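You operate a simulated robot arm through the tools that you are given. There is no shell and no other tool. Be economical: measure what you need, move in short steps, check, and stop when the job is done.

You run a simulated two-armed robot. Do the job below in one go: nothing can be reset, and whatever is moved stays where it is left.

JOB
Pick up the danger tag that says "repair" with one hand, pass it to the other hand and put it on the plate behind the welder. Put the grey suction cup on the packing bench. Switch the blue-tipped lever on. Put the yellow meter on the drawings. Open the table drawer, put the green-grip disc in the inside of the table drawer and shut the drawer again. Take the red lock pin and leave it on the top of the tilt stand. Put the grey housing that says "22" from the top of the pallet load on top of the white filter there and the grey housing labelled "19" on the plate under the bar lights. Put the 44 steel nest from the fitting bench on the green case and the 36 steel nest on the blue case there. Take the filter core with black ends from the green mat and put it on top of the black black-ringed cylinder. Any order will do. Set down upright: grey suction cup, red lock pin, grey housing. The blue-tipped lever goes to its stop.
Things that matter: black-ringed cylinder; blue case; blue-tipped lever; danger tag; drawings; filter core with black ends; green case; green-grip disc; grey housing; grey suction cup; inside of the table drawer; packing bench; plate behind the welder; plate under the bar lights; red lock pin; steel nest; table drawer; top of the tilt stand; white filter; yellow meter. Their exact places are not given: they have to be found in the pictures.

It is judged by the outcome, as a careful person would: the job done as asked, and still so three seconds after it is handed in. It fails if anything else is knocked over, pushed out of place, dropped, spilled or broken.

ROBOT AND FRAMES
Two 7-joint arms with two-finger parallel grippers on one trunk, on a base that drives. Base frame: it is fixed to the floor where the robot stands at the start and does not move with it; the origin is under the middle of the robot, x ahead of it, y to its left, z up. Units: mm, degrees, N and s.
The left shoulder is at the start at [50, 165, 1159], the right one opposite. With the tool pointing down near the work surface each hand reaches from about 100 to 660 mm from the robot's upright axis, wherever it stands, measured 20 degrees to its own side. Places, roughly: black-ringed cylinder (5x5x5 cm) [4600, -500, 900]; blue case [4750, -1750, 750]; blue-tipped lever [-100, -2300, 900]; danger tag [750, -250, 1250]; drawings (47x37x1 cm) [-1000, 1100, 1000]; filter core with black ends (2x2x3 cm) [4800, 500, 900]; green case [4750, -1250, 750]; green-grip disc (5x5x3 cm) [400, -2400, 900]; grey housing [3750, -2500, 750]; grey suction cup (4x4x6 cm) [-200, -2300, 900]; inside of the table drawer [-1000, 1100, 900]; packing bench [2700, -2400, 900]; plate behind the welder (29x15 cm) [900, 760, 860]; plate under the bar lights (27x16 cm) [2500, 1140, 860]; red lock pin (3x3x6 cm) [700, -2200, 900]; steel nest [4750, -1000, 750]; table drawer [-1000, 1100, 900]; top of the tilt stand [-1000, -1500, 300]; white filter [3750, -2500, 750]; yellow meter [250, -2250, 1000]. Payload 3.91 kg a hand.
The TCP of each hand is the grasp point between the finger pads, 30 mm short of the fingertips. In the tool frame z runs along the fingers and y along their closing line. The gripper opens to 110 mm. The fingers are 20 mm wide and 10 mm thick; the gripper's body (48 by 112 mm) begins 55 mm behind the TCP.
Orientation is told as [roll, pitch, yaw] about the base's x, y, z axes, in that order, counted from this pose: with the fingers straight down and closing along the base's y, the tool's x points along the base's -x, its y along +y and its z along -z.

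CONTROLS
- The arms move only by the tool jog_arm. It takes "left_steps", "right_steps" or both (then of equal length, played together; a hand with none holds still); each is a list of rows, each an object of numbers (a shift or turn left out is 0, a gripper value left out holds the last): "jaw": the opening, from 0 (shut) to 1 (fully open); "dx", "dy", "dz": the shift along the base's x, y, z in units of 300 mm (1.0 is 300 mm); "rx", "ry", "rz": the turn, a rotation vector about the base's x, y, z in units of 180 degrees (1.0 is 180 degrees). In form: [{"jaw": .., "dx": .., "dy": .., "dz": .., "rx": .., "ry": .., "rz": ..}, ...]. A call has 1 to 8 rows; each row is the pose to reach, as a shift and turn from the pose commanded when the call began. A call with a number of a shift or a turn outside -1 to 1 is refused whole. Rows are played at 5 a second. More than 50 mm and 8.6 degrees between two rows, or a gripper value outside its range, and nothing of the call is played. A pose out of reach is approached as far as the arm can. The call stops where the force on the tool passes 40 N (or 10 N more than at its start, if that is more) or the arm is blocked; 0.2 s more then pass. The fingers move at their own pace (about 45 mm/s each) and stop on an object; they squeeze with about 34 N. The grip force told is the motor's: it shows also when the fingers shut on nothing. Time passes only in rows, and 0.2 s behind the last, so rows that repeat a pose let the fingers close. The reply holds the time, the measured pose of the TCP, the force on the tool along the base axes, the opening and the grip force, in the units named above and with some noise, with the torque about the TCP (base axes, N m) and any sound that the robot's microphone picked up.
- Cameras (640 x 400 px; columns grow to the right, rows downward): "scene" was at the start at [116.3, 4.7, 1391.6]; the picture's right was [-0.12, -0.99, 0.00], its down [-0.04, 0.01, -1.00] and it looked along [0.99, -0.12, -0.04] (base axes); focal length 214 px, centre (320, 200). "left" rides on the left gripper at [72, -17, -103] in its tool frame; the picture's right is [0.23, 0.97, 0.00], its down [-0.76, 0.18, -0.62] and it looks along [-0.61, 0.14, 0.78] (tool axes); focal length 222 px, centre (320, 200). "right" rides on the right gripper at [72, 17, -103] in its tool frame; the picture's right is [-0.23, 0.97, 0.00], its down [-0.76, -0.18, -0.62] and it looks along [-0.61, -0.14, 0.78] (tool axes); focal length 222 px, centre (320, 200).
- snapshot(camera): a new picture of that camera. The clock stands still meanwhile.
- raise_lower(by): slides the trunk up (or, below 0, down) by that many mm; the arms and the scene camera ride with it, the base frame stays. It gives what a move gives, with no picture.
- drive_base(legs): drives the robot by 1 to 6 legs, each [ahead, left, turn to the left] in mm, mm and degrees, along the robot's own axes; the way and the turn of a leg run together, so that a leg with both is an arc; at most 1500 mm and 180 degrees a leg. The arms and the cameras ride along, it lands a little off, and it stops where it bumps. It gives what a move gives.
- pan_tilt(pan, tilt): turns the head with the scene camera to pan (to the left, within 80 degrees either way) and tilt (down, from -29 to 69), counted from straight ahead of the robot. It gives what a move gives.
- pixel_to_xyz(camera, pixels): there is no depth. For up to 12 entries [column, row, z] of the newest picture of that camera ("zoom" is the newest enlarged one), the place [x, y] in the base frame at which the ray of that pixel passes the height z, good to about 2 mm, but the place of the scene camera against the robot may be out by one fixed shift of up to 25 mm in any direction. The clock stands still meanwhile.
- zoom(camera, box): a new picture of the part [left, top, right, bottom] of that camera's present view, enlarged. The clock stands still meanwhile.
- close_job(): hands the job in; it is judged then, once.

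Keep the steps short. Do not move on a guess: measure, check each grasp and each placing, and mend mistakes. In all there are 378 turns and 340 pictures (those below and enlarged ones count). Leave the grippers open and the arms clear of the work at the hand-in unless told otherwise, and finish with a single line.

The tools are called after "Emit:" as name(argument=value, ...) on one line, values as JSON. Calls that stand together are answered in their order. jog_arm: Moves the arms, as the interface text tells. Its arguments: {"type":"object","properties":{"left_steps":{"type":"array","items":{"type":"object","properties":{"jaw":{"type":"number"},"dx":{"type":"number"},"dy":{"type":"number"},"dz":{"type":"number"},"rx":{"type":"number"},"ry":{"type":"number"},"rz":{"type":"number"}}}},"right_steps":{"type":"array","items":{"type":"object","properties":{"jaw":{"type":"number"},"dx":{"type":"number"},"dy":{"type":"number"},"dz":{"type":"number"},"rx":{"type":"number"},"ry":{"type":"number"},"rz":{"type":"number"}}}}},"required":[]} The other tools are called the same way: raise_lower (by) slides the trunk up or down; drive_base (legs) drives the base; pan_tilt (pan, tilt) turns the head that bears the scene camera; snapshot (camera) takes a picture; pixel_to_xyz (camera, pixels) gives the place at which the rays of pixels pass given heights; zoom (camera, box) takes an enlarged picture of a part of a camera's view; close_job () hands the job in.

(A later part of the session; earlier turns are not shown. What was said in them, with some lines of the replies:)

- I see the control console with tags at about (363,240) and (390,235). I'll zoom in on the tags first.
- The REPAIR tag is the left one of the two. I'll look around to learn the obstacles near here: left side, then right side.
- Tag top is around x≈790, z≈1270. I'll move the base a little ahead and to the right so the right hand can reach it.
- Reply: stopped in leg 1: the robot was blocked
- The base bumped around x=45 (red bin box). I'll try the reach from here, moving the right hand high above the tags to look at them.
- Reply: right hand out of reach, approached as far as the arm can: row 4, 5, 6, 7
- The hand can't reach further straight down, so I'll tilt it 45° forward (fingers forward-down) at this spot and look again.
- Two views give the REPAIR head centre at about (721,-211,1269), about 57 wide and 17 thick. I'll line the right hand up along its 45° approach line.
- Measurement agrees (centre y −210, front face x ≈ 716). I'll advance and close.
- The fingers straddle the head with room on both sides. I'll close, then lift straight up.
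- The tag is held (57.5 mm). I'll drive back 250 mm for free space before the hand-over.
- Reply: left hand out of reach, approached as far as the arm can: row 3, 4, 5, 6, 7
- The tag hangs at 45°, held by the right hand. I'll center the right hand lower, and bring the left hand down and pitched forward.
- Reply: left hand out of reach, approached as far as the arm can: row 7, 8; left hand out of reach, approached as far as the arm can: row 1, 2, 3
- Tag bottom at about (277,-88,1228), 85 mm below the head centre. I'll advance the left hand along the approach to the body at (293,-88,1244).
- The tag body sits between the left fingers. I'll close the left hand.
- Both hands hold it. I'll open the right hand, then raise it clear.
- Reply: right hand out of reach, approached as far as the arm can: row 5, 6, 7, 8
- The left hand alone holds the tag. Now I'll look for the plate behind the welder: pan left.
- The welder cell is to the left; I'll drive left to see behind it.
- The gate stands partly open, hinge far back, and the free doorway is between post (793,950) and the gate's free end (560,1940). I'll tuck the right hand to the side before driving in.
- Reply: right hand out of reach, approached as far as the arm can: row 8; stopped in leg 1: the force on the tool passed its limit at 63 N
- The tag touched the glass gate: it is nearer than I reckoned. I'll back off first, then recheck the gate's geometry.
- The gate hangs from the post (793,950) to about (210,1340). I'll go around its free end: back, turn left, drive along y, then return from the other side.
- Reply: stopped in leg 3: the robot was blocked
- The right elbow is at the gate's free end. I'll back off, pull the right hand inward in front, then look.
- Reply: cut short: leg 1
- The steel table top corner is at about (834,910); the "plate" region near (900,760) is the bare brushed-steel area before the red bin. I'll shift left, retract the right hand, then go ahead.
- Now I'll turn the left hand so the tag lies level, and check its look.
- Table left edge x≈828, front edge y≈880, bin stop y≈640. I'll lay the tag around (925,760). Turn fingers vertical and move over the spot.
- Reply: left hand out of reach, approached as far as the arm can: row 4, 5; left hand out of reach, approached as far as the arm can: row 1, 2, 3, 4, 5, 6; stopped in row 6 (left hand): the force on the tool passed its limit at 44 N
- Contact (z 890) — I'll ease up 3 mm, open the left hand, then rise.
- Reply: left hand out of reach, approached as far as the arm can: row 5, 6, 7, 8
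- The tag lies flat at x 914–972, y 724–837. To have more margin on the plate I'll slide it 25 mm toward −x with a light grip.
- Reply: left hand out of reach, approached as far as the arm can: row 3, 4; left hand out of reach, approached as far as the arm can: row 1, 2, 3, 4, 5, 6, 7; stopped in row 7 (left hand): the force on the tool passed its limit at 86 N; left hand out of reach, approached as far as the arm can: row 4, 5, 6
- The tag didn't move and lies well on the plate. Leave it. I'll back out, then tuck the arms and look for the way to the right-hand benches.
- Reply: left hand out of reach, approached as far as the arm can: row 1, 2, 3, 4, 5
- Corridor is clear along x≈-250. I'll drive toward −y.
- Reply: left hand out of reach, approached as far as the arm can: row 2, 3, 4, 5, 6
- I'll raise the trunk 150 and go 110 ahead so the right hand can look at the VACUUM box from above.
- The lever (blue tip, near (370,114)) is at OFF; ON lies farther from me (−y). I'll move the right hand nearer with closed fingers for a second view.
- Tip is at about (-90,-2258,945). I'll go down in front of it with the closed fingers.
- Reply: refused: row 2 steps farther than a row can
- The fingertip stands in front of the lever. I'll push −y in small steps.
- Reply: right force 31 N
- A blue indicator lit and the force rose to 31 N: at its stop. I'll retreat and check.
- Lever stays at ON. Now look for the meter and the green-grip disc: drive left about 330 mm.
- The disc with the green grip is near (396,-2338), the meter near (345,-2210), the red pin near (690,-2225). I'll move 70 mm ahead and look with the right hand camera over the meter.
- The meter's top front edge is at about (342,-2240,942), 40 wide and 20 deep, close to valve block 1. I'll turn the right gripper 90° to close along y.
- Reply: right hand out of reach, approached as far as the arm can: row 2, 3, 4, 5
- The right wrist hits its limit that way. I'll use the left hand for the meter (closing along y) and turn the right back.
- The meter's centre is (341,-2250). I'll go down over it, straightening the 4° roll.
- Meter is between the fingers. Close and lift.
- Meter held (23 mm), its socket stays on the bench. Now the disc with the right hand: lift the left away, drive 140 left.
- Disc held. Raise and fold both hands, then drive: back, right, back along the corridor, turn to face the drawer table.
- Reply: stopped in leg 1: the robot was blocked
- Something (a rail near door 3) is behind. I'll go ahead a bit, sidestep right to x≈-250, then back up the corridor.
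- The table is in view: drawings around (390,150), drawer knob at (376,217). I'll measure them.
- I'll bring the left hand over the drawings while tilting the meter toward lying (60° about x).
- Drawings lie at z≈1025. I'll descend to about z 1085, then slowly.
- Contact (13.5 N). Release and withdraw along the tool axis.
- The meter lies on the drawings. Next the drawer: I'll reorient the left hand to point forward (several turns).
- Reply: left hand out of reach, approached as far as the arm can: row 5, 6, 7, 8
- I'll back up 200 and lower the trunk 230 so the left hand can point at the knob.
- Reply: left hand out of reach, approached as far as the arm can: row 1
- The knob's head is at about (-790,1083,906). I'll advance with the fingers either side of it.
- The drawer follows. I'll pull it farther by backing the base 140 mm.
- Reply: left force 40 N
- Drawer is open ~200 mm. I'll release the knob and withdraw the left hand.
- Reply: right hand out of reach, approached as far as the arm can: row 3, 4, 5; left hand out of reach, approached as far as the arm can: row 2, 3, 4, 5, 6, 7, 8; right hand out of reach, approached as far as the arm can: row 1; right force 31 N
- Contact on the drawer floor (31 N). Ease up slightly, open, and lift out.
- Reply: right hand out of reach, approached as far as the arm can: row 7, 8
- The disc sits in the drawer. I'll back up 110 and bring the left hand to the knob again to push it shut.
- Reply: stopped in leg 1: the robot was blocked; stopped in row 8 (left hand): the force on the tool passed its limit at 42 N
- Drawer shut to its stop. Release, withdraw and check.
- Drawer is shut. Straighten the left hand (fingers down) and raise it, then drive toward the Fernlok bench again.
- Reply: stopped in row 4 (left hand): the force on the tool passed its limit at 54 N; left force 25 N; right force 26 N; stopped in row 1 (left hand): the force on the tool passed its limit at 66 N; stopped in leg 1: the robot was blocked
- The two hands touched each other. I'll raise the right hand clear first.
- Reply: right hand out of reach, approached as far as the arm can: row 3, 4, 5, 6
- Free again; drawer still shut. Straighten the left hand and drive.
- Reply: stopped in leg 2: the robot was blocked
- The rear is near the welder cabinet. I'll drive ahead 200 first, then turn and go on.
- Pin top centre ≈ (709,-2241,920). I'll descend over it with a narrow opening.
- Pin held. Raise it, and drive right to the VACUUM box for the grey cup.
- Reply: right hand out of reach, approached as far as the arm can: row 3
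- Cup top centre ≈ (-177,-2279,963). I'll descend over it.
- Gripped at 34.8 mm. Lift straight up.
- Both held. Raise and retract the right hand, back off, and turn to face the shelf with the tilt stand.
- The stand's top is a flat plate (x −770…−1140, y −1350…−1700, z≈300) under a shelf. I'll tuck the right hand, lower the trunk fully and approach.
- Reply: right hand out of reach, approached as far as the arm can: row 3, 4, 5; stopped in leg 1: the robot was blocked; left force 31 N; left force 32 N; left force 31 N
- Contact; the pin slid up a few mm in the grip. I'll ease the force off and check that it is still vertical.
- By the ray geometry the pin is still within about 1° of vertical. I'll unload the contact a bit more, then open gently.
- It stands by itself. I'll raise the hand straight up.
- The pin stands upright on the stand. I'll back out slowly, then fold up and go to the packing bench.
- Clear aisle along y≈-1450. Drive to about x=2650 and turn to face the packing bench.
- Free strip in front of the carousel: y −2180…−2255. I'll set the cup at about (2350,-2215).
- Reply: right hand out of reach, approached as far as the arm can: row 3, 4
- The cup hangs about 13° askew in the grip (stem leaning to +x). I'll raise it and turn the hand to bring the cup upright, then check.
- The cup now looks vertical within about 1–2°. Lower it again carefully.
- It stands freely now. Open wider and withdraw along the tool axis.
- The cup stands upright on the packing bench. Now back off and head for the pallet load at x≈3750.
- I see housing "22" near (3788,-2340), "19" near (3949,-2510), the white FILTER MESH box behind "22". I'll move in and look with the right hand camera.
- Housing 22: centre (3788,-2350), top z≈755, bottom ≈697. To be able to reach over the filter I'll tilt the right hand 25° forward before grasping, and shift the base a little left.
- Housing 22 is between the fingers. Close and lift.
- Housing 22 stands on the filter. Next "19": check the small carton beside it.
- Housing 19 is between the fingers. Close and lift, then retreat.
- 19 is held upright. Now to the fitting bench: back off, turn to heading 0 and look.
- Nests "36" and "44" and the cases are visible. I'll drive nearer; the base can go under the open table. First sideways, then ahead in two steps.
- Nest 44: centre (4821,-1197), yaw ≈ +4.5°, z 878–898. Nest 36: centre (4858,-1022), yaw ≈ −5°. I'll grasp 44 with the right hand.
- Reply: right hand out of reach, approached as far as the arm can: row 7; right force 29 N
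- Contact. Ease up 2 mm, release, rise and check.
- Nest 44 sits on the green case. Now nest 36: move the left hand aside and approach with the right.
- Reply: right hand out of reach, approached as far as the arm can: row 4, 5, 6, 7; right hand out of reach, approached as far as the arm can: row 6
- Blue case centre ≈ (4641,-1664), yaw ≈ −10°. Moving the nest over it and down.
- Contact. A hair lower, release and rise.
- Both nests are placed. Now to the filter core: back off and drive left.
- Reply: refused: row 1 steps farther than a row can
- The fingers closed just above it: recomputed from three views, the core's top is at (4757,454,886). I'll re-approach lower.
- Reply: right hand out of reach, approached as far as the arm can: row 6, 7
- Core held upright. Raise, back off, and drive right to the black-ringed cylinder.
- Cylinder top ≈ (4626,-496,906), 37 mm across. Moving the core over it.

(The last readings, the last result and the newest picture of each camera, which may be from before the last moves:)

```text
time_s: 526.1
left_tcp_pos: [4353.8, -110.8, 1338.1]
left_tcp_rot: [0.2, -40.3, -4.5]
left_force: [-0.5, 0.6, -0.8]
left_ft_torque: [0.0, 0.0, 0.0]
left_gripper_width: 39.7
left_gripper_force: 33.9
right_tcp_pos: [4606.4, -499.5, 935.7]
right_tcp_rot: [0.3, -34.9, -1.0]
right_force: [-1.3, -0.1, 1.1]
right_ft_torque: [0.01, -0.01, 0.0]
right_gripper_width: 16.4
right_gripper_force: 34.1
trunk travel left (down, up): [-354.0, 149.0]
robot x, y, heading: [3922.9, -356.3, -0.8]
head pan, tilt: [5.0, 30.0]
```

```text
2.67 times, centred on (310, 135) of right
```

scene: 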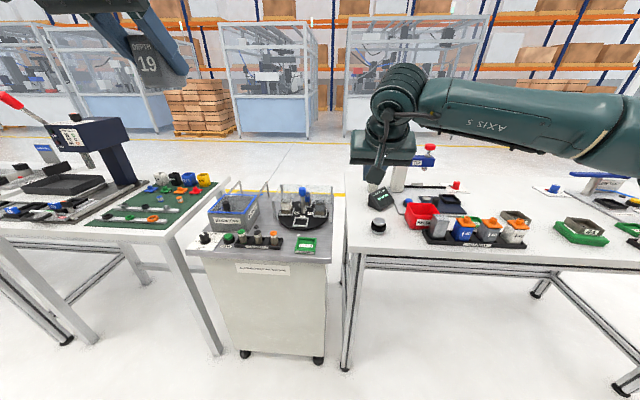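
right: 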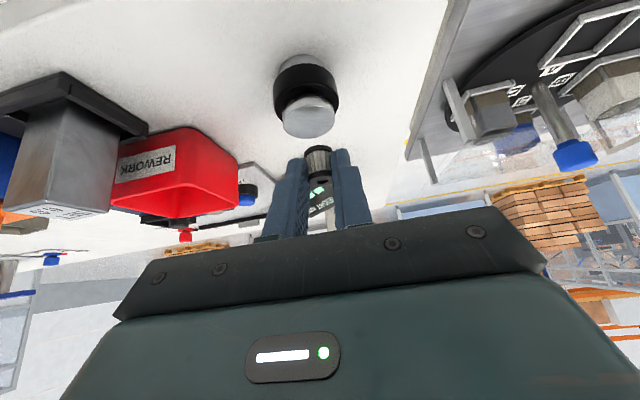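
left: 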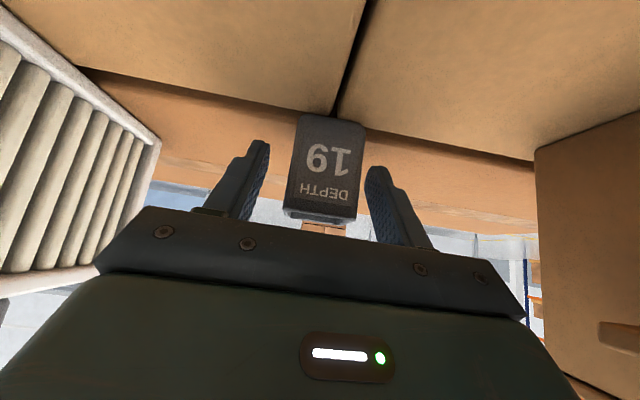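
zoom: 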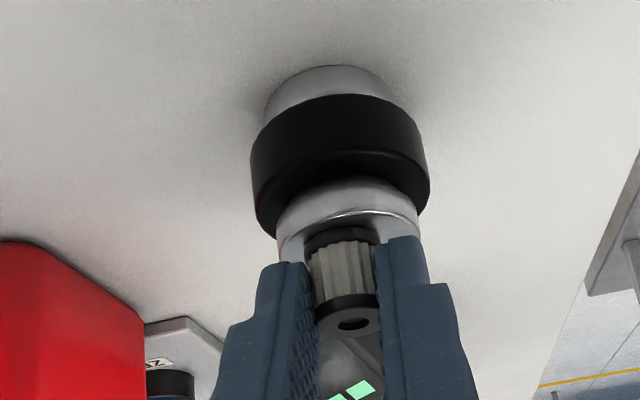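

Emit:
jog_arm(right_steps=[{"dz": -0.005}, {"dz": -0.008}])

Emit:
zoom(camera="scene", box=[350, 190, 410, 240])

```text
time_s: 526.7
left_tcp_pos: [4352.9, -110.7, 1337.7]
left_tcp_rot: [0.3, -40.4, -4.4]
left_force: [0.2, 0.3, -0.8]
left_ft_torque: [0.01, 0.0, 0.03]
left_gripper_width: 39.6
left_gripper_force: 34.0
right_tcp_pos: [4606.4, -498.3, 936.1]
right_tcp_rot: [0.2, -35.2, -1.0]
right_force: [2.1, 0.1, 7.3]
right_ft_torque: [0.0, -0.25, 0.02]
right_gripper_width: 16.4
right_gripper_force: 34.2
trunk travel left (down, up): [-354.0, 149.0]
robot x, y, heading: [3920.8, -357.5, -0.7]
head pan, tilt: [5.0, 30.0]
```

```text
8.00 times, centred on (380, 215) of scene
```

zoom: 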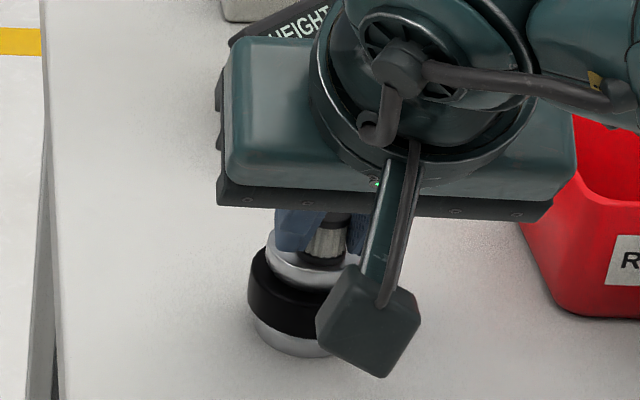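

Contact on the cylinder. Release gently and withdraw along the tool axis.

Emit:
jog_arm(right_steps=[{"dz": 0.002, "jaw": 0.17}, {"dz": 0.002, "jaw": 0.2}, {"dz": 0.002, "jaw": 0.24}, {"dz": 0.002, "jaw": 0.3}, {"dx": -0.05, "dz": 0.072}, {"dx": -0.12, "dz": 0.172}, {"dx": -0.22, "dz": 0.3}, {"dx": -0.3, "dz": 0.42}])

Emit:
snapshot(camera="right")

Emit:
zoom(camera="scene", box=[340, 180, 420, 240])

```text
time_s: 528.5
left_tcp_pos: [4351.9, -109.8, 1337.7]
left_tcp_rot: [0.3, -40.4, -4.4]
left_force: [0.4, 0.0, -0.7]
left_ft_torque: [0.0, -0.02, 0.01]
left_gripper_width: 39.7
left_gripper_force: 33.7
right_tcp_pos: [4518.0, -501.8, 1061.7]
right_tcp_rot: [0.2, -35.1, -1.0]
right_force: [0.4, 0.4, 0.4]
right_ft_torque: [-0.01, -0.03, 0.02]
right_gripper_width: 33.1
right_gripper_force: 0.1
trunk travel left (down, up): [-354.0, 149.0]
robot x, y, heading: [3920.6, -355.1, -0.5]
head pan, tilt: [5.0, 30.0]
```

```text
64 pictures are left
```

right: 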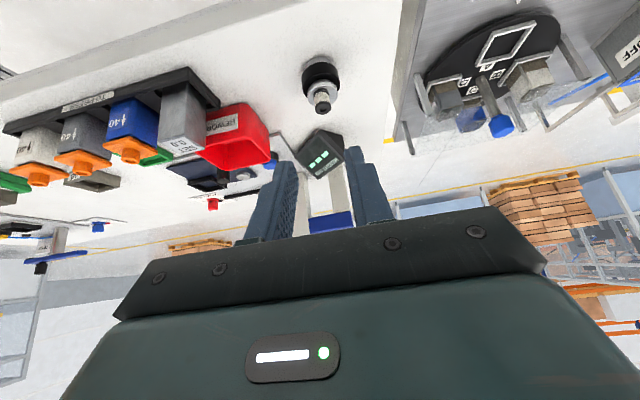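

```text
6.67 times, centred on (380, 210) of scene
```

zoom: 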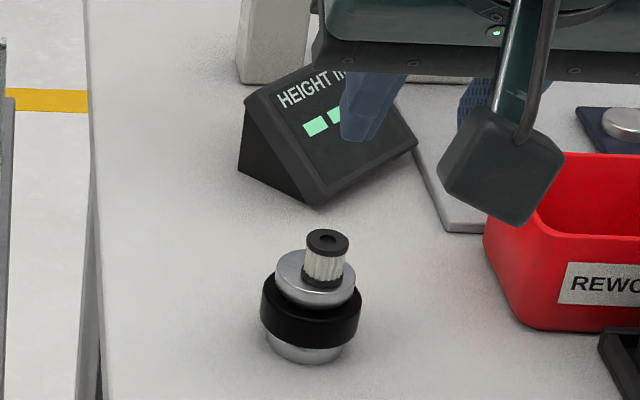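

The core stands on the cylinder. Last item: housing 19 to the plate under the bar lights near (2500,1140). Fold the right hand, turn toward −x/+y and look.

Emit:
jog_arm(right_steps=[{"dx": -0.1, "dz": 0.1, "ry": 0.045}, {"dx": -0.2, "dz": 0.2, "ry": 0.09}, {"dx": -0.25, "dz": 0.25, "ry": 0.135}, {"dx": -0.25, "dz": 0.25, "ry": 0.18}, {"dx": -0.25, "dz": 0.25, "ry": 0.194}])

Emit:
drive_base(legs=[[-350, 0, 0], [0, 0, 135]])

Emit:
pan_tilt(pan=0, tilt=15)

Emit:
snapshot(camera="scene")

```text
time_s: 529.7
left_tcp_pos: [4354.2, -110.6, 1338.7]
left_tcp_rot: [0.3, -40.3, -4.3]
left_force: [-0.8, 1.0, -0.6]
left_ft_torque: [0.0, 0.02, 0.0]
left_gripper_width: 39.4
left_gripper_force: 34.1
right_tcp_pos: [4441.1, -499.7, 1134.7]
right_tcp_rot: [-0.2, 0.0, -0.8]
right_force: [0.2, -0.6, 0.2]
right_ft_torque: [-0.02, 0.0, -0.02]
right_gripper_width: 33.1
right_gripper_force: 0.0
trunk travel left (down, up): [-354.0, 149.0]
robot x, y, heading: [3921.9, -353.5, -0.4]
head pan, tilt: [5.0, 30.0]
```

```text
time_s: 535.0
left_tcp_pos: [3512.9, 134.9, 1333.0]
left_tcp_rot: [1.6, -39.2, 62.6]
left_force: [-0.1, 1.0, -0.6]
left_ft_torque: [0.03, -0.02, 0.0]
left_gripper_width: 39.4
left_gripper_force: 34.2
right_tcp_pos: [3891.3, 83.2, 1135.4]
right_tcp_rot: [-0.1, -0.3, 68.9]
right_force: [0.6, -0.3, 0.2]
right_ft_torque: [0.01, 0.0, 0.0]
right_gripper_width: 32.7
right_gripper_force: 0.0
trunk travel left (down, up): [-354.0, 149.0]
robot x, y, heading: [3571.2, -351.3, 68.5]
head pan, tilt: [5.0, 30.0]
stopped in leg 2: the robot was blocked; the commanded pose is now the measured one
```

```text
time_s: 535.8
left_tcp_pos: [3511.7, 138.0, 1331.7]
left_tcp_rot: [1.8, -39.3, 62.8]
left_force: [0.1, -0.7, -0.2]
left_ft_torque: [0.02, -0.01, -0.01]
left_gripper_width: 39.6
left_gripper_force: 34.0
right_tcp_pos: [3891.2, 83.8, 1134.1]
right_tcp_rot: [0.1, -0.1, 69.0]
right_force: [-0.1, 0.0, -0.2]
right_ft_torque: [0.02, 0.01, 0.0]
right_gripper_width: 32.8
right_gripper_force: 0.0
trunk travel left (down, up): [-354.0, 149.0]
robot x, y, heading: [3569.5, -354.5, 68.7]
head pan, tilt: [0.0, 15.0]
```

```text
62 pictures are left
```

scene: 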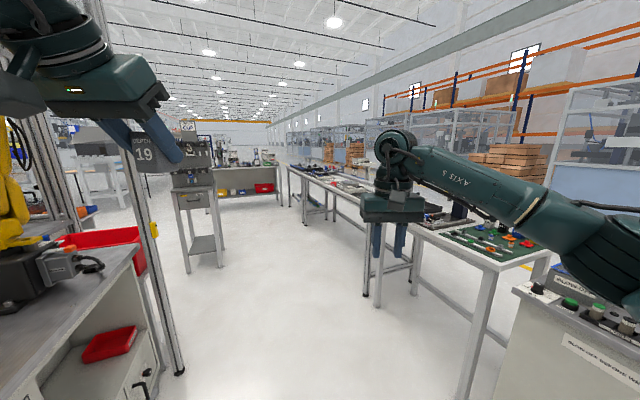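

Emit:
pixel_to_xyz(camera="scene", pixels=[[180, 372, 0], [187, 272, 0], [222, 265, 0], [215, 210, 860], [200, 190, 860], [365, 296, 0], [270, 205, 0], [130, 225, 0]])

Emit:
zoom(camera="scene", box=[60, 100, 300, 280])

```text
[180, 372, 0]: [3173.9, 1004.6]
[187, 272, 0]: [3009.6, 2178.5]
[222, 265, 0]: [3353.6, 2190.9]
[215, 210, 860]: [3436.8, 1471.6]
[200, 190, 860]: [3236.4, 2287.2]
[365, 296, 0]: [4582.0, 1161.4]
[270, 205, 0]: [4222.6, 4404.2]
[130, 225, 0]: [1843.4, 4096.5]
```

```text
2.22 times, centred on (180, 190) of scene
```

zoom: 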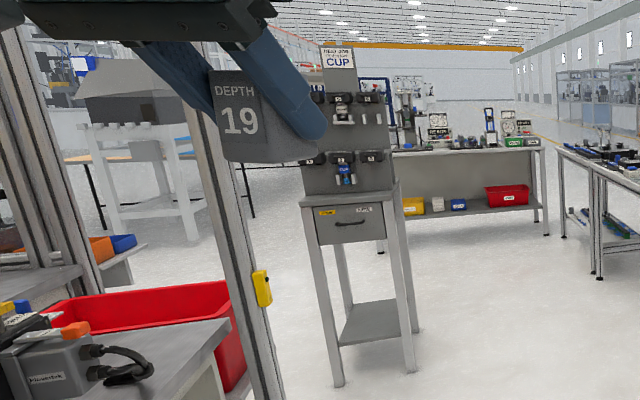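

Left elbow touched the cell post. I'll step right, face +y, and go around the cell's corner post (3174,1005).

Emit:
drive_base(legs=[[0, -160, -3], [0, 0, 24], [1000, 0, 0], [1000, 0, 0]])

Emit:
pan_tilt(pan=70, tilt=15)

Emit:
snapshot(camera="scene")

```text
time_s: 548.6
left_tcp_pos: [3459.5, 2000.9, 1333.2]
left_tcp_rot: [1.3, -39.5, 84.7]
left_force: [-0.8, -0.1, -0.3]
left_ft_torque: [0.0, -0.01, -0.03]
left_gripper_width: 39.2
left_gripper_force: 34.0
right_tcp_pos: [3834.2, 2091.1, 1137.6]
right_tcp_rot: [-0.3, -0.4, 90.6]
right_force: [-0.5, 0.5, 0.8]
right_ft_torque: [0.0, 0.0, 0.02]
right_gripper_width: 33.0
right_gripper_force: 0.0
trunk travel left (down, up): [-354.0, 149.0]
robot x, y, heading: [3701.4, 1569.1, 90.6]
head pan, tilt: [0.0, 15.0]
```

```text
time_s: 550.0
left_tcp_pos: [3459.3, 1998.6, 1334.6]
left_tcp_rot: [1.4, -39.6, 84.8]
left_force: [-0.1, 0.4, -0.6]
left_ft_torque: [0.02, 0.02, 0.01]
left_gripper_width: 39.8
left_gripper_force: 33.6
right_tcp_pos: [3833.2, 2090.6, 1137.8]
right_tcp_rot: [-0.3, -0.3, 90.5]
right_force: [-0.2, -0.3, -0.9]
right_ft_torque: [0.0, -0.03, 0.01]
right_gripper_width: 33.0
right_gripper_force: 0.0
trunk travel left (down, up): [-354.0, 149.0]
robot x, y, heading: [3702.1, 1571.7, 90.6]
head pan, tilt: [70.0, 15.0]
```

```text
60 pictures are left
```

scene: 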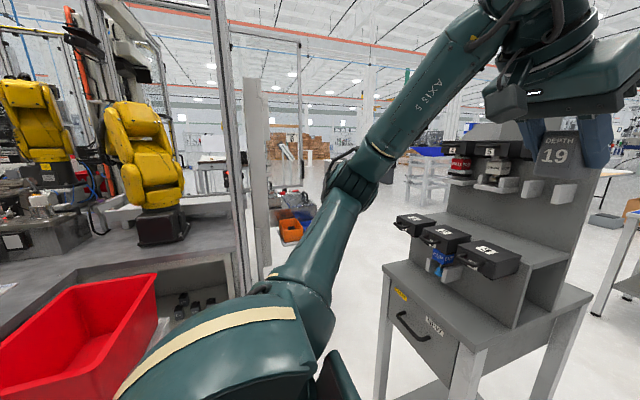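

The passage lies between the post and a gauge stand. I'll back up, turn to face −x in the free area, then align with the gap.

Emit:
drive_base(legs=[[-270, -120, 0], [0, 0, 89.4], [0, -290, 0]])

Emit:
pan_tilt(pan=0, tilt=20)

Emit:
snapshot(camera="scene")

```text
time_s: 558.5
left_tcp_pos: [3391.2, 1350.7, 1333.9]
left_tcp_rot: [1.3, -39.6, 174.1]
left_force: [0.2, 0.1, -0.9]
left_ft_torque: [0.0, -0.02, -0.02]
left_gripper_width: 39.5
left_gripper_force: 33.8
right_tcp_pos: [3304.3, 1726.4, 1136.2]
right_tcp_rot: [-0.4, -0.2, 180.0]
right_force: [0.4, 0.0, 0.2]
right_ft_torque: [0.01, -0.01, 0.0]
right_gripper_width: 32.8
right_gripper_force: 0.1
trunk travel left (down, up): [-354.0, 149.0]
robot x, y, heading: [3828.1, 1589.2, 179.7]
head pan, tilt: [70.0, 15.0]
```

```text
time_s: 559.9
left_tcp_pos: [3392.9, 1350.8, 1334.2]
left_tcp_rot: [1.3, -39.6, 174.2]
left_force: [-1.4, 0.3, -1.2]
left_ft_torque: [-0.02, 0.0, -0.02]
left_gripper_width: 39.4
left_gripper_force: 34.0
right_tcp_pos: [3304.6, 1726.0, 1136.6]
right_tcp_rot: [-0.3, -0.3, 179.9]
right_force: [-0.4, 0.2, 0.8]
right_ft_torque: [-0.02, 0.01, 0.0]
right_gripper_width: 32.9
right_gripper_force: 0.0
trunk travel left (down, up): [-354.0, 149.0]
robot x, y, heading: [3823.8, 1591.7, 180.0]
head pan, tilt: [0.0, 20.0]
```

```text
59 pictures are left
```

scene: 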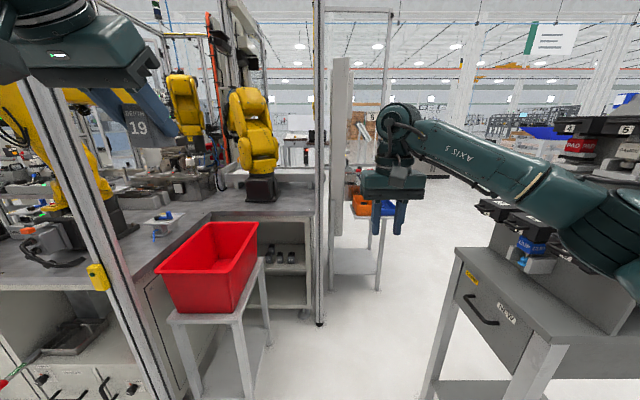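

Emit:
pixel_to_xyz(camera="scene", pixels=[[320, 323, 0], [432, 396, 0], [378, 290, 0], [333, 272, 0], [250, 393, 0], [200, 399, 0], [305, 210, 860], [215, 215, 860], [455, 250, 900], [262, 205, 860], [245, 325, 900], [172, 320, 900]])

Emit:
zoom(camera="scene", box=[140, 120, 400, 300])

```text
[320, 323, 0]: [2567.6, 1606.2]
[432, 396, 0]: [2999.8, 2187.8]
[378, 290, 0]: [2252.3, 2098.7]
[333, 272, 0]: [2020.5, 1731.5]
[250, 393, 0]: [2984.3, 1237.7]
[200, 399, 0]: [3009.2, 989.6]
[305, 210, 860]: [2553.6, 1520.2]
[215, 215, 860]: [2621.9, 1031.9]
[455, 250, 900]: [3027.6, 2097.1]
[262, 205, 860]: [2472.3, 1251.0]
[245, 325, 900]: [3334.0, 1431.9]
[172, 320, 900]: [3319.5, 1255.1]
```

```text
2.22 times, centred on (270, 210) of scene
```

zoom: 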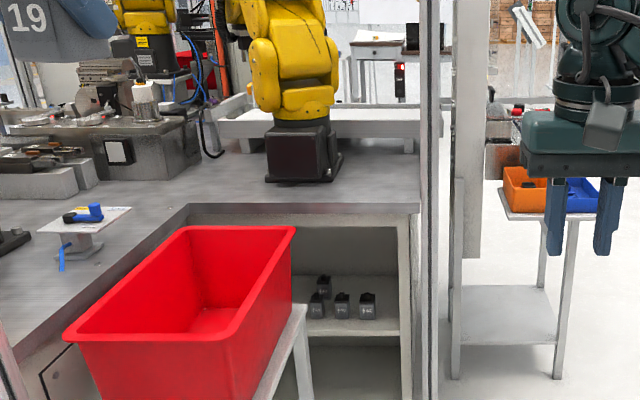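

The plate strip (2500,1140) lies beyond the red bin stand; best reached from around (2985,1655) with the left arm. I'll tuck the right hand, then approach in steps.

Emit:
jog_arm(right_steps=[{"dx": 0.1, "dy": 0.08, "dz": 0.05}, {"dx": 0.2, "dy": 0.16, "dz": 0.1}, {"dx": 0.3, "dy": 0.26, "dz": 0.15}, {"dx": 0.42, "dy": 0.36, "dz": 0.2}, {"dx": 0.54, "dy": 0.46, "dz": 0.25}, {"dx": 0.66, "dy": 0.56, "dz": 0.3}, {"dx": 0.73, "dy": 0.65, "dz": 0.35}])

Emit:
drive_base(legs=[[0, 0, 27], [470, -230, 0]])

Emit:
pan_tilt(pan=5, tilt=35)

Emit:
snapshot(camera="scene")

```text
time_s: 561.5
left_tcp_pos: [3392.0, 1352.0, 1333.6]
left_tcp_rot: [1.3, -39.6, 174.2]
left_force: [0.3, -0.5, -0.8]
left_ft_torque: [-0.02, 0.02, -0.03]
left_gripper_width: 39.4
left_gripper_force: 34.1
right_tcp_pos: [3525.2, 1919.9, 1238.8]
right_tcp_rot: [-0.2, -0.3, 180.1]
right_force: [1.1, -1.1, 0.0]
right_ft_torque: [0.0, 0.03, -0.01]
right_gripper_width: 32.9
right_gripper_force: 0.0
trunk travel left (down, up): [-354.0, 149.0]
robot x, y, heading: [3821.9, 1586.4, 179.4]
head pan, tilt: [0.0, 20.0]
```

```text
time_s: 565.9
left_tcp_pos: [3021.4, 1187.2, 1333.9]
left_tcp_rot: [1.3, -39.6, -159.6]
left_force: [-0.2, -0.2, -1.1]
left_ft_torque: [-0.03, 0.03, 0.0]
left_gripper_width: 39.4
left_gripper_force: 34.2
right_tcp_pos: [2887.7, 1754.7, 1239.3]
right_tcp_rot: [-0.2, -0.3, -153.8]
right_force: [0.4, -0.8, -0.1]
right_ft_torque: [0.01, -0.03, -0.02]
right_gripper_width: 32.9
right_gripper_force: 0.0
trunk travel left (down, up): [-354.0, 149.0]
robot x, y, heading: [3301.8, 1591.8, -154.1]
head pan, tilt: [0.0, 20.0]
```

```text
time_s: 566.6
left_tcp_pos: [3022.2, 1187.6, 1332.8]
left_tcp_rot: [1.4, -39.5, -159.6]
left_force: [0.2, -0.4, -0.5]
left_ft_torque: [0.03, -0.01, 0.01]
left_gripper_width: 39.4
left_gripper_force: 33.6
right_tcp_pos: [2886.8, 1755.1, 1239.7]
right_tcp_rot: [-0.1, -0.4, -153.8]
right_force: [0.0, 0.0, -0.1]
right_ft_torque: [-0.01, 0.02, 0.0]
right_gripper_width: 33.1
right_gripper_force: 0.0
trunk travel left (down, up): [-354.0, 149.0]
robot x, y, heading: [3305.8, 1588.4, -153.8]
head pan, tilt: [5.0, 35.0]
```

```text
57 pictures are left
```

scene: 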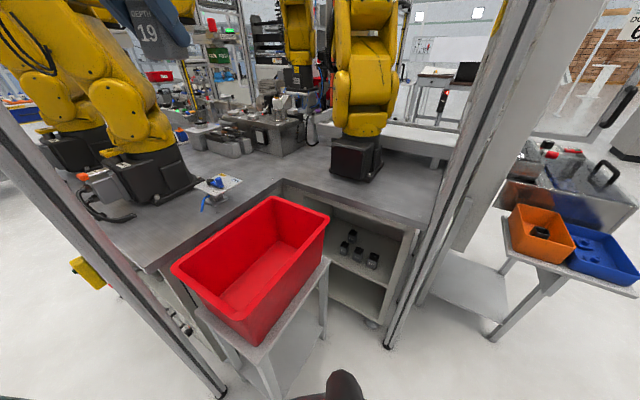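

Emit:
pixel_to_xyz(camera="scene", pixels=[[283, 182, 860], [430, 222, 860], [330, 175, 860], [300, 180, 860], [387, 345, 0], [330, 215, 900], [270, 197, 900], [170, 270, 900], [245, 325, 900], [325, 340, 0], [400, 190, 860]])

Emit:
zoom(camera="scene", box=[180, 120, 460, 260])

```text
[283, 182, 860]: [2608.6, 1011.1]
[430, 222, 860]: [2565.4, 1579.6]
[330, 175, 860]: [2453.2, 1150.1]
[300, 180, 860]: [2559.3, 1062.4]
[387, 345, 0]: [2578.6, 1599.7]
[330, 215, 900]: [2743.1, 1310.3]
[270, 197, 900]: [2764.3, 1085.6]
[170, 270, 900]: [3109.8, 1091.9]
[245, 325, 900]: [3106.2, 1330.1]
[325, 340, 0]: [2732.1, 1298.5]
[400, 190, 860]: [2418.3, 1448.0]
```

```text
2.29 times, centred on (320, 190) of scene
```

zoom: 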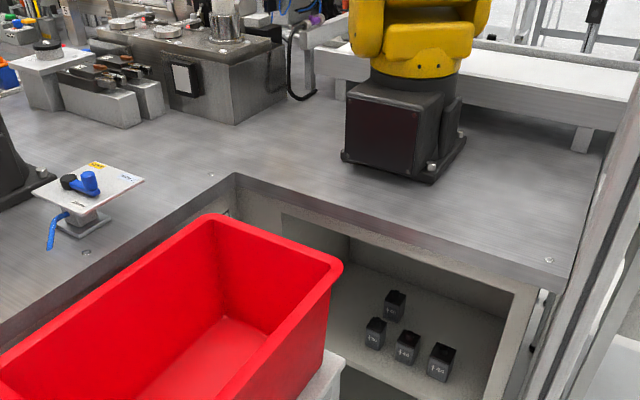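

Target on the strip ≈ (2520,1120), in front of the yellow robot's pedestal. I'll move diagonally to about (2975,1740).

Emit:
drive_base(legs=[[115, -141, 0], [115, -141, -3]])

Emit:
snapshot(camera="scene")

```text
time_s: 570.0
left_tcp_pos: [2671.6, 1357.6, 1333.9]
left_tcp_rot: [1.3, -39.6, -162.4]
left_force: [-0.2, 1.3, -0.1]
left_ft_torque: [-0.04, -0.03, 0.0]
left_gripper_width: 39.3
left_gripper_force: 34.0
right_tcp_pos: [2566.0, 1932.1, 1238.6]
right_tcp_rot: [-0.2, -0.4, -156.7]
right_force: [0.8, -0.7, 0.4]
right_ft_torque: [-0.01, -0.02, 0.02]
right_gripper_width: 33.2
right_gripper_force: 0.0
trunk travel left (down, up): [-354.0, 149.0]
robot x, y, heading: [2971.9, 1745.6, -156.6]
head pan, tilt: [5.0, 35.0]
```

```text
55 pictures are left
```

scene: 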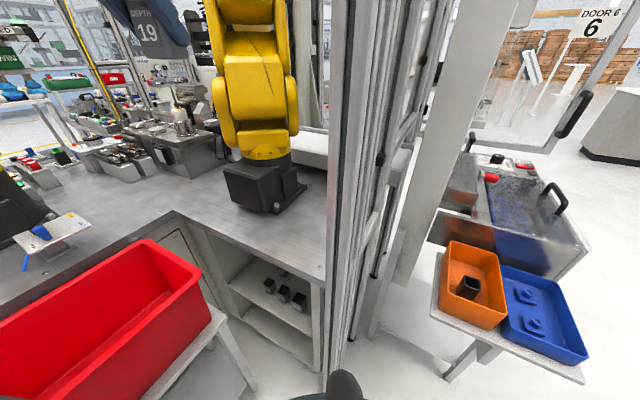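

Emit:
jog_arm(left_steps=[{"dx": -0.059, "dy": -0.099, "dz": -0.07}, {"dx": -0.118, "dy": -0.198, "dz": -0.14}, {"dx": -0.177, "dy": -0.297, "dz": -0.21}, {"dx": -0.236, "dy": -0.396, "dz": -0.28}, {"dx": -0.295, "dy": -0.495, "dz": -0.35}, {"dx": -0.354, "dy": -0.594, "dz": -0.42}, {"dx": -0.413, "dy": -0.693, "dz": -0.49}, {"dx": -0.473, "dy": -0.792, "dz": -0.58}])

Emit:
snapshot(camera="left")

Emit:
snapshot(camera="scene")

```text
time_s: 571.8
left_tcp_pos: [2529.7, 1121.3, 1159.9]
left_tcp_rot: [1.4, -39.8, -162.4]
left_force: [0.1, 0.2, -0.9]
left_ft_torque: [-0.03, 0.01, 0.05]
left_gripper_width: 39.5
left_gripper_force: 34.1
right_tcp_pos: [2566.1, 1933.2, 1239.5]
right_tcp_rot: [-0.2, -0.3, -156.7]
right_force: [0.0, -0.2, -0.4]
right_ft_torque: [-0.03, 0.01, 0.02]
right_gripper_width: 32.9
right_gripper_force: 0.1
trunk travel left (down, up): [-354.0, 149.0]
robot x, y, heading: [2973.3, 1746.5, -157.0]
head pan, tilt: [5.0, 35.0]
```

```text
54 pictures are left
```

left: 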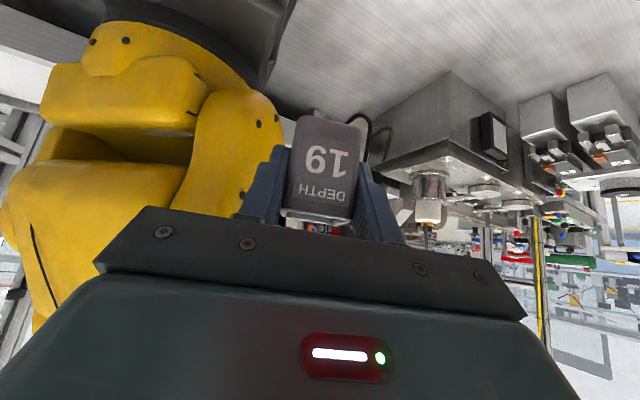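

```text
53 pictures are left
```

scene: 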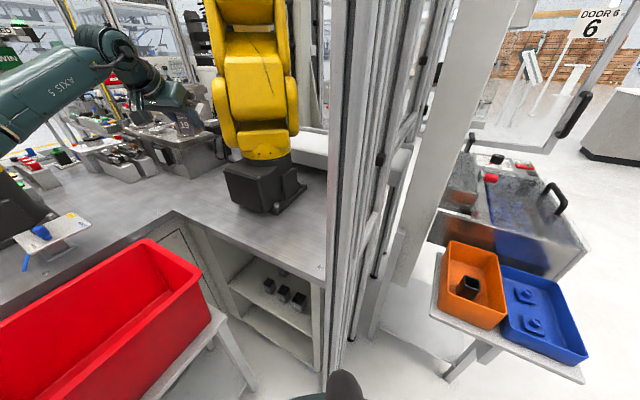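

Emit:
jog_arm(left_steps=[{"dx": 0.03, "dy": -0.03, "dz": -0.12}, {"dx": 0.03, "dy": -0.03, "dz": -0.26}, {"dx": 0.03, "dy": -0.03, "dz": -0.4}, {"dx": 0.03, "dy": -0.03, "dz": -0.54}, {"dx": 0.03, "dy": -0.03, "dz": -0.66}])

Emit:
snapshot(camera="left")

Emit:
zoom(camera="scene", box=[100, 120, 320, 260])

```text
time_s: 573.0
left_tcp_pos: [2541.4, 1110.4, 959.2]
left_tcp_rot: [1.2, -39.6, -162.4]
left_force: [-0.2, -0.5, -0.1]
left_ft_torque: [0.02, -0.03, -0.01]
left_gripper_width: 39.4
left_gripper_force: 34.1
right_tcp_pos: [2565.3, 1931.8, 1239.3]
right_tcp_rot: [-0.3, -0.5, -156.6]
right_force: [0.4, 0.5, 0.5]
right_ft_torque: [0.01, -0.04, 0.0]
right_gripper_width: 32.8
right_gripper_force: 0.0
trunk travel left (down, up): [-354.0, 149.0]
robot x, y, heading: [2975.4, 1747.6, -156.6]
head pan, tilt: [5.0, 35.0]
```

```text
52 pictures are left
```

left: 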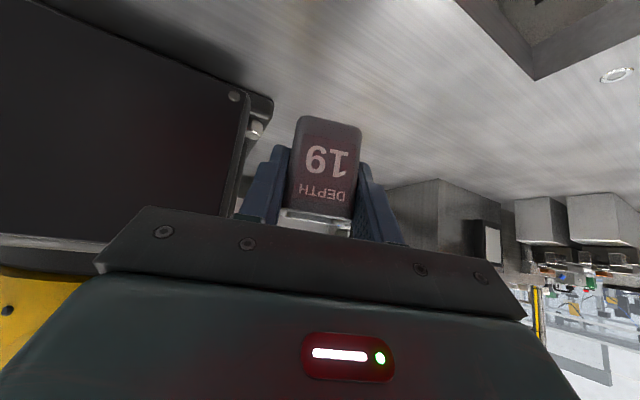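

```text
2.86 times, centred on (210, 190) of scene
```

zoom: 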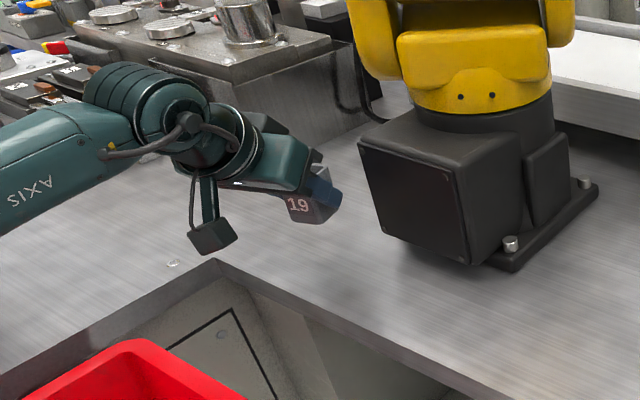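

Emit:
pixel_to_xyz(camera="left", pixels=[[535, 79, 860], [455, 2, 860], [270, 102, 860], [235, 200, 860], [310, 100, 860]])

```text
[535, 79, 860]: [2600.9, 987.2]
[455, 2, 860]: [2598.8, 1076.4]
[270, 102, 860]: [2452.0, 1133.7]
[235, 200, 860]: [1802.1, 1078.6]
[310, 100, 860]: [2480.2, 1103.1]
```

Emit:
jog_arm(left_steps=[{"dz": -0.06}, {"dz": -0.12}, {"dz": -0.155}])

Emit:
jog_arm(left_steps=[{"dz": -0.008}, {"dz": -0.016}])

Emit:
jog_arm(left_steps=[{"dz": -0.007}, {"dz": -0.013}])

```text
time_s: 573.8
left_tcp_pos: [2539.3, 1112.5, 915.4]
left_tcp_rot: [1.2, -39.6, -162.5]
left_force: [-0.4, 0.1, -0.7]
left_ft_torque: [0.01, -0.03, 0.01]
left_gripper_width: 39.9
left_gripper_force: 34.3
right_tcp_pos: [2565.9, 1931.3, 1240.0]
right_tcp_rot: [-0.1, -0.4, -156.7]
right_force: [0.3, 0.3, -0.4]
right_ft_torque: [0.04, -0.01, -0.02]
right_gripper_width: 32.8
right_gripper_force: 0.1
trunk travel left (down, up): [-354.0, 149.0]
robot x, y, heading: [2971.3, 1748.3, -156.9]
head pan, tilt: [5.0, 35.0]
```

```text
time_s: 574.4
left_tcp_pos: [2540.0, 1111.2, 909.6]
left_tcp_rot: [1.3, -39.6, -162.5]
left_force: [0.5, 0.1, -0.1]
left_ft_torque: [0.0, -0.03, 0.02]
left_gripper_width: 39.6
left_gripper_force: 34.4
right_tcp_pos: [2565.1, 1933.0, 1239.5]
right_tcp_rot: [-0.2, -0.4, -156.6]
right_force: [-0.6, 0.9, -0.4]
right_ft_torque: [-0.02, -0.01, -0.02]
right_gripper_width: 33.0
right_gripper_force: 0.0
trunk travel left (down, up): [-354.0, 149.0]
robot x, y, heading: [2975.9, 1753.3, -156.6]
head pan, tilt: [5.0, 35.0]
```

```text
time_s: 575.0
left_tcp_pos: [2538.8, 1110.0, 907.1]
left_tcp_rot: [1.3, -39.6, -162.4]
left_force: [-0.1, 0.6, 0.6]
left_ft_torque: [-0.01, 0.01, 0.0]
left_gripper_width: 39.5
left_gripper_force: 33.8
right_tcp_pos: [2566.6, 1932.9, 1239.0]
right_tcp_rot: [-0.3, -0.4, -156.6]
right_force: [0.2, 0.1, -0.1]
right_ft_torque: [-0.02, -0.01, 0.02]
right_gripper_width: 33.0
right_gripper_force: 0.1
trunk travel left (down, up): [-354.0, 149.0]
robot x, y, heading: [2972.9, 1749.4, -156.8]
head pan, tilt: [5.0, 35.0]
```

Emit:
jog_arm(left_steps=[{"dz": -0.007}, {"dz": -0.013}])

Emit:
jog_arm(left_steps=[{"dz": -0.006}, {"dz": -0.01}])

```text
time_s: 575.6
left_tcp_pos: [2539.2, 1111.1, 902.1]
left_tcp_rot: [1.3, -39.6, -162.3]
left_force: [0.0, -0.9, -0.1]
left_ft_torque: [0.0, -0.02, 0.01]
left_gripper_width: 39.4
left_gripper_force: 34.0
right_tcp_pos: [2566.6, 1933.1, 1238.8]
right_tcp_rot: [-0.2, -0.4, -156.6]
right_force: [-0.5, -0.3, 0.5]
right_ft_torque: [0.0, 0.01, -0.02]
right_gripper_width: 33.2
right_gripper_force: 0.1
trunk travel left (down, up): [-354.0, 149.0]
robot x, y, heading: [2973.6, 1747.3, -156.5]
head pan, tilt: [5.0, 35.0]
```

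```text
time_s: 576.2
left_tcp_pos: [2539.5, 1110.1, 900.6]
left_tcp_rot: [1.3, -39.8, -162.4]
left_force: [0.4, -1.2, 1.5]
left_ft_torque: [-0.02, 0.08, -0.03]
left_gripper_width: 39.7
left_gripper_force: 33.9
right_tcp_pos: [2566.9, 1933.5, 1238.6]
right_tcp_rot: [-0.2, -0.5, -156.6]
right_force: [-0.3, -0.3, -0.3]
right_ft_torque: [-0.01, -0.03, 0.0]
right_gripper_width: 33.1
right_gripper_force: 0.1
trunk travel left (down, up): [-354.0, 149.0]
robot x, y, heading: [2976.4, 1748.0, -156.8]
head pan, tilt: [5.0, 35.0]
```

Emit:
jog_arm(left_steps=[{"dz": -0.005}, {"dz": -0.008}])

Emit:
snapshot(camera="left")

```text
time_s: 576.8
left_tcp_pos: [2539.6, 1111.3, 899.7]
left_tcp_rot: [1.3, -39.9, -162.4]
left_force: [3.0, 0.5, 8.8]
left_ft_torque: [0.08, 0.28, 0.02]
left_gripper_width: 39.9
left_gripper_force: 34.0
right_tcp_pos: [2567.5, 1932.3, 1240.5]
right_tcp_rot: [-0.1, -0.3, -156.6]
right_force: [-0.6, 0.0, -0.4]
right_ft_torque: [0.0, 0.04, 0.0]
right_gripper_width: 32.9
right_gripper_force: 0.1
trunk travel left (down, up): [-354.0, 149.0]
robot x, y, heading: [2973.4, 1745.6, -156.7]
head pan, tilt: [5.0, 35.0]
```

```text
50 pictures are left
```

left: 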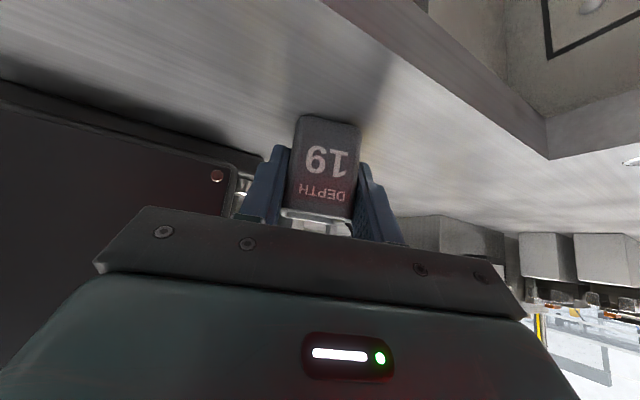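

Contact. Ease, release, and withdraw along the tool axis.

Emit:
jog_arm(left_steps=[{"dz": 0.004}, {"dz": 0.004, "jaw": 0.38}, {"dz": 0.004, "jaw": 0.42}, {"dz": 0.004, "jaw": 0.47}, {"dz": 0.004, "jaw": 0.5}, {"dx": 0.08, "dy": 0.026, "dz": 0.1}, {"dx": 0.18, "dy": 0.057, "dz": 0.22}, {"dx": 0.28, "dy": 0.09, "dz": 0.36}])

Emit:
snapshot(camera="left")

Emit:
zoom(camera="scene", box=[120, 130, 320, 260])

```text
refused: row 8 steps farther than a row can; nothing moved
```

```text
49 pictures are left
```

left: 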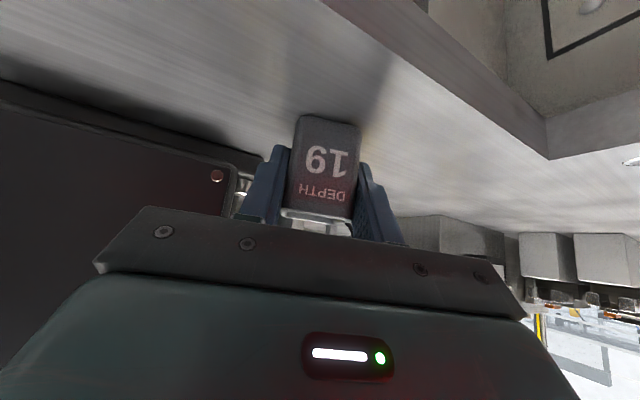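

```text
3.08 times, centred on (220, 195) of scene
```

zoom: 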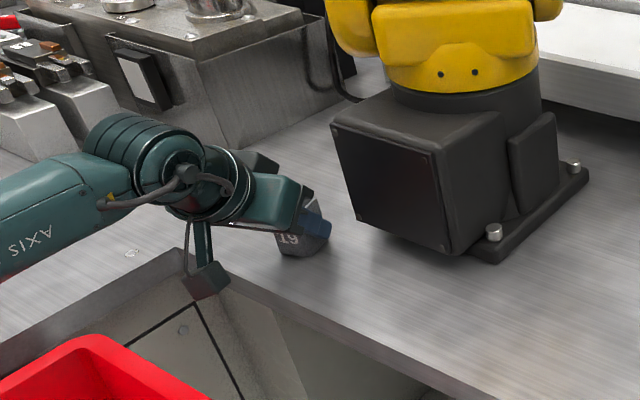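

Emit:
jog_arm(left_steps=[{"dz": 0.004}, {"dz": 0.004, "jaw": 0.38}, {"dz": 0.004, "jaw": 0.42}, {"dz": 0.004, "jaw": 0.47}, {"dz": 0.004, "jaw": 0.5}, {"dx": 0.07, "dy": 0.022, "dz": 0.09}, {"dx": 0.15, "dy": 0.047, "dz": 0.19}, {"dx": 0.24, "dy": 0.075, "dz": 0.3}])

Emit:
snapshot(camera="left")

Emit:
zoom(camera="scene", box=[120, 130, 320, 260])

```text
time_s: 578.6
left_tcp_pos: [2609.8, 1132.3, 987.0]
left_tcp_rot: [1.3, -39.6, -162.4]
left_force: [-0.2, -0.2, 0.7]
left_ft_torque: [0.04, -0.01, 0.02]
left_gripper_width: 54.9
left_gripper_force: 0.1
right_tcp_pos: [2566.7, 1932.3, 1239.3]
right_tcp_rot: [-0.2, -0.4, -156.6]
right_force: [0.6, -0.4, 0.6]
right_ft_torque: [0.04, 0.03, 0.0]
right_gripper_width: 32.9
right_gripper_force: 0.0
trunk travel left (down, up): [-354.0, 149.0]
robot x, y, heading: [2971.9, 1747.2, -156.6]
head pan, tilt: [5.0, 35.0]
```

```text
47 pictures are left
```

left: 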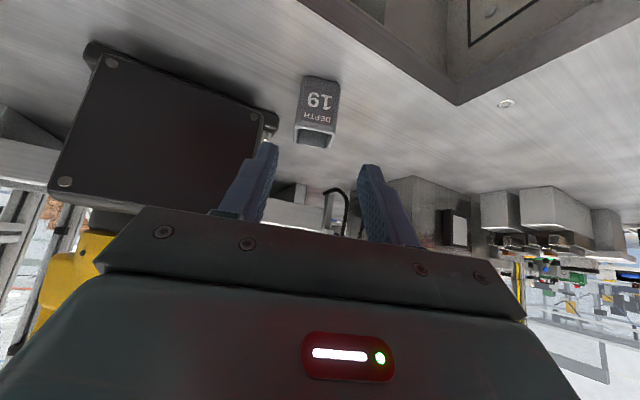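

```text
3.08 times, centred on (220, 195) of scene
```

zoom: 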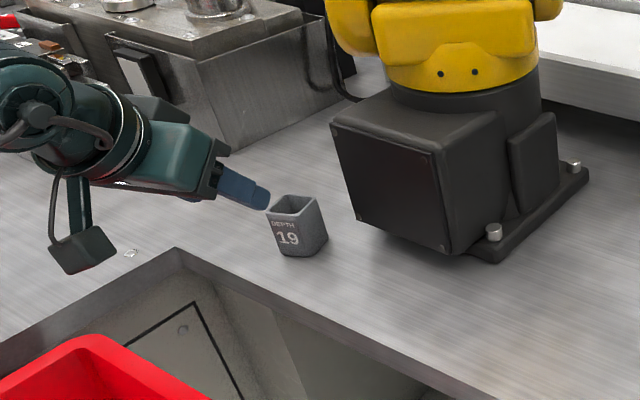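

Housing 19 stands upright on the plate strip. I'll raise and withdraw the left arm, open both grippers, and back the robot away.

Emit:
jog_arm(left_steps=[{"dz": 0.14, "dx": 0.02, "dy": 0.03}, {"dz": 0.28, "dx": 0.04, "dy": 0.08}, {"dz": 0.42, "dx": 0.06, "dy": 0.14}, {"dz": 0.56, "dx": 0.09, "dy": 0.2}, {"dz": 0.7, "dx": 0.12, "dy": 0.26}, {"dz": 0.82, "dx": 0.15, "dy": 0.34}, {"dz": 0.9, "dx": 0.18, "dy": 0.46}, {"dz": 0.95, "dx": 0.2, "dy": 0.6}], right_steps=[{"jaw": 0.9}, {"jaw": 0.9}, {"jaw": 0.9}, {"jaw": 0.9}, {"jaw": 0.9}, {"jaw": 0.9}, {"jaw": 0.9}, {"jaw": 0.9}])

Emit:
drive_base(legs=[[-115, 141, 0], [-115, 141, 0]])

Emit:
zoom(camera="scene", box=[180, 110, 420, 260])

```text
time_s: 580.4
left_tcp_pos: [2672.1, 1316.3, 1274.1]
left_tcp_rot: [1.4, -39.6, -162.5]
left_force: [1.0, 0.0, 0.4]
left_ft_torque: [-0.02, -0.01, 0.03]
left_gripper_width: 54.8
left_gripper_force: 0.1
right_tcp_pos: [2566.9, 1933.0, 1239.8]
right_tcp_rot: [-0.2, -0.3, -156.7]
right_force: [0.0, -0.4, -0.6]
right_ft_torque: [-0.01, -0.02, 0.0]
right_gripper_width: 99.1
right_gripper_force: 0.1
trunk travel left (down, up): [-354.0, 149.0]
robot x, y, heading: [2972.3, 1743.7, -156.8]
head pan, tilt: [5.0, 35.0]
```

```text
time_s: 583.8
left_tcp_pos: [2991.5, 1147.4, 1272.5]
left_tcp_rot: [1.2, -39.6, -162.7]
left_force: [-0.1, 0.1, 0.3]
left_ft_torque: [-0.01, 0.0, -0.02]
left_gripper_width: 54.8
left_gripper_force: 0.2
right_tcp_pos: [2889.5, 1766.5, 1239.3]
right_tcp_rot: [-0.2, -0.5, -156.9]
right_force: [0.4, 0.3, 0.3]
right_ft_torque: [0.04, -0.01, 0.0]
right_gripper_width: 98.9
right_gripper_force: 0.1
trunk travel left (down, up): [-354.0, 149.0]
robot x, y, heading: [3295.3, 1578.9, -157.0]
head pan, tilt: [5.0, 35.0]
```

```text
2.67 times, centred on (300, 185) of scene
```

zoom: 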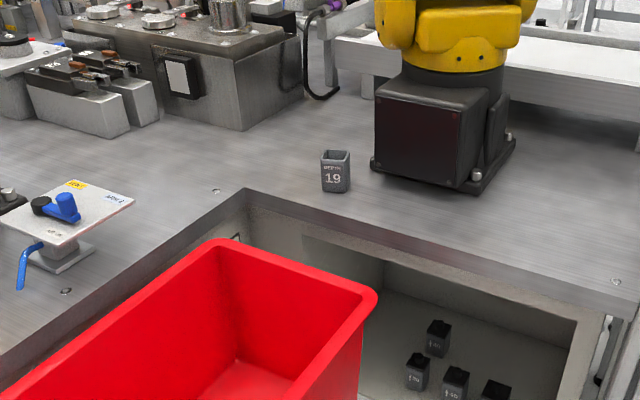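

All placed. Open the left gripper fully and hand in.

Emit:
jog_arm(left_steps=[{"jaw": 0.9}, {"jaw": 0.9}, {"jaw": 0.9}])

Emit:
close_job()

```text
time_s: 584.6
left_tcp_pos: [2992.0, 1148.0, 1272.5]
left_tcp_rot: [1.3, -39.5, -162.7]
left_force: [-0.6, 0.1, 0.1]
left_ft_torque: [0.02, 0.0, 0.04]
left_gripper_width: 99.0
left_gripper_force: 0.1
right_tcp_pos: [2889.2, 1765.9, 1238.6]
right_tcp_rot: [-0.1, -0.5, -156.9]
right_force: [-1.1, 0.4, 0.0]
right_ft_torque: [-0.02, -0.01, -0.01]
right_gripper_width: 99.1
right_gripper_force: 0.1
trunk travel left (down, up): [-354.0, 149.0]
robot x, y, heading: [3296.3, 1576.5, -156.7]
head pan, tilt: [5.0, 35.0]
```

```text
The job is handed in.
```

All the tasks were carried out and checked in the pictures before hand-in, but the base and arms made some light bumps on the way, the tag brushed the glass gate once, and the welder plate had no visible edge, so the tag's position there is judged from the given coordinates.
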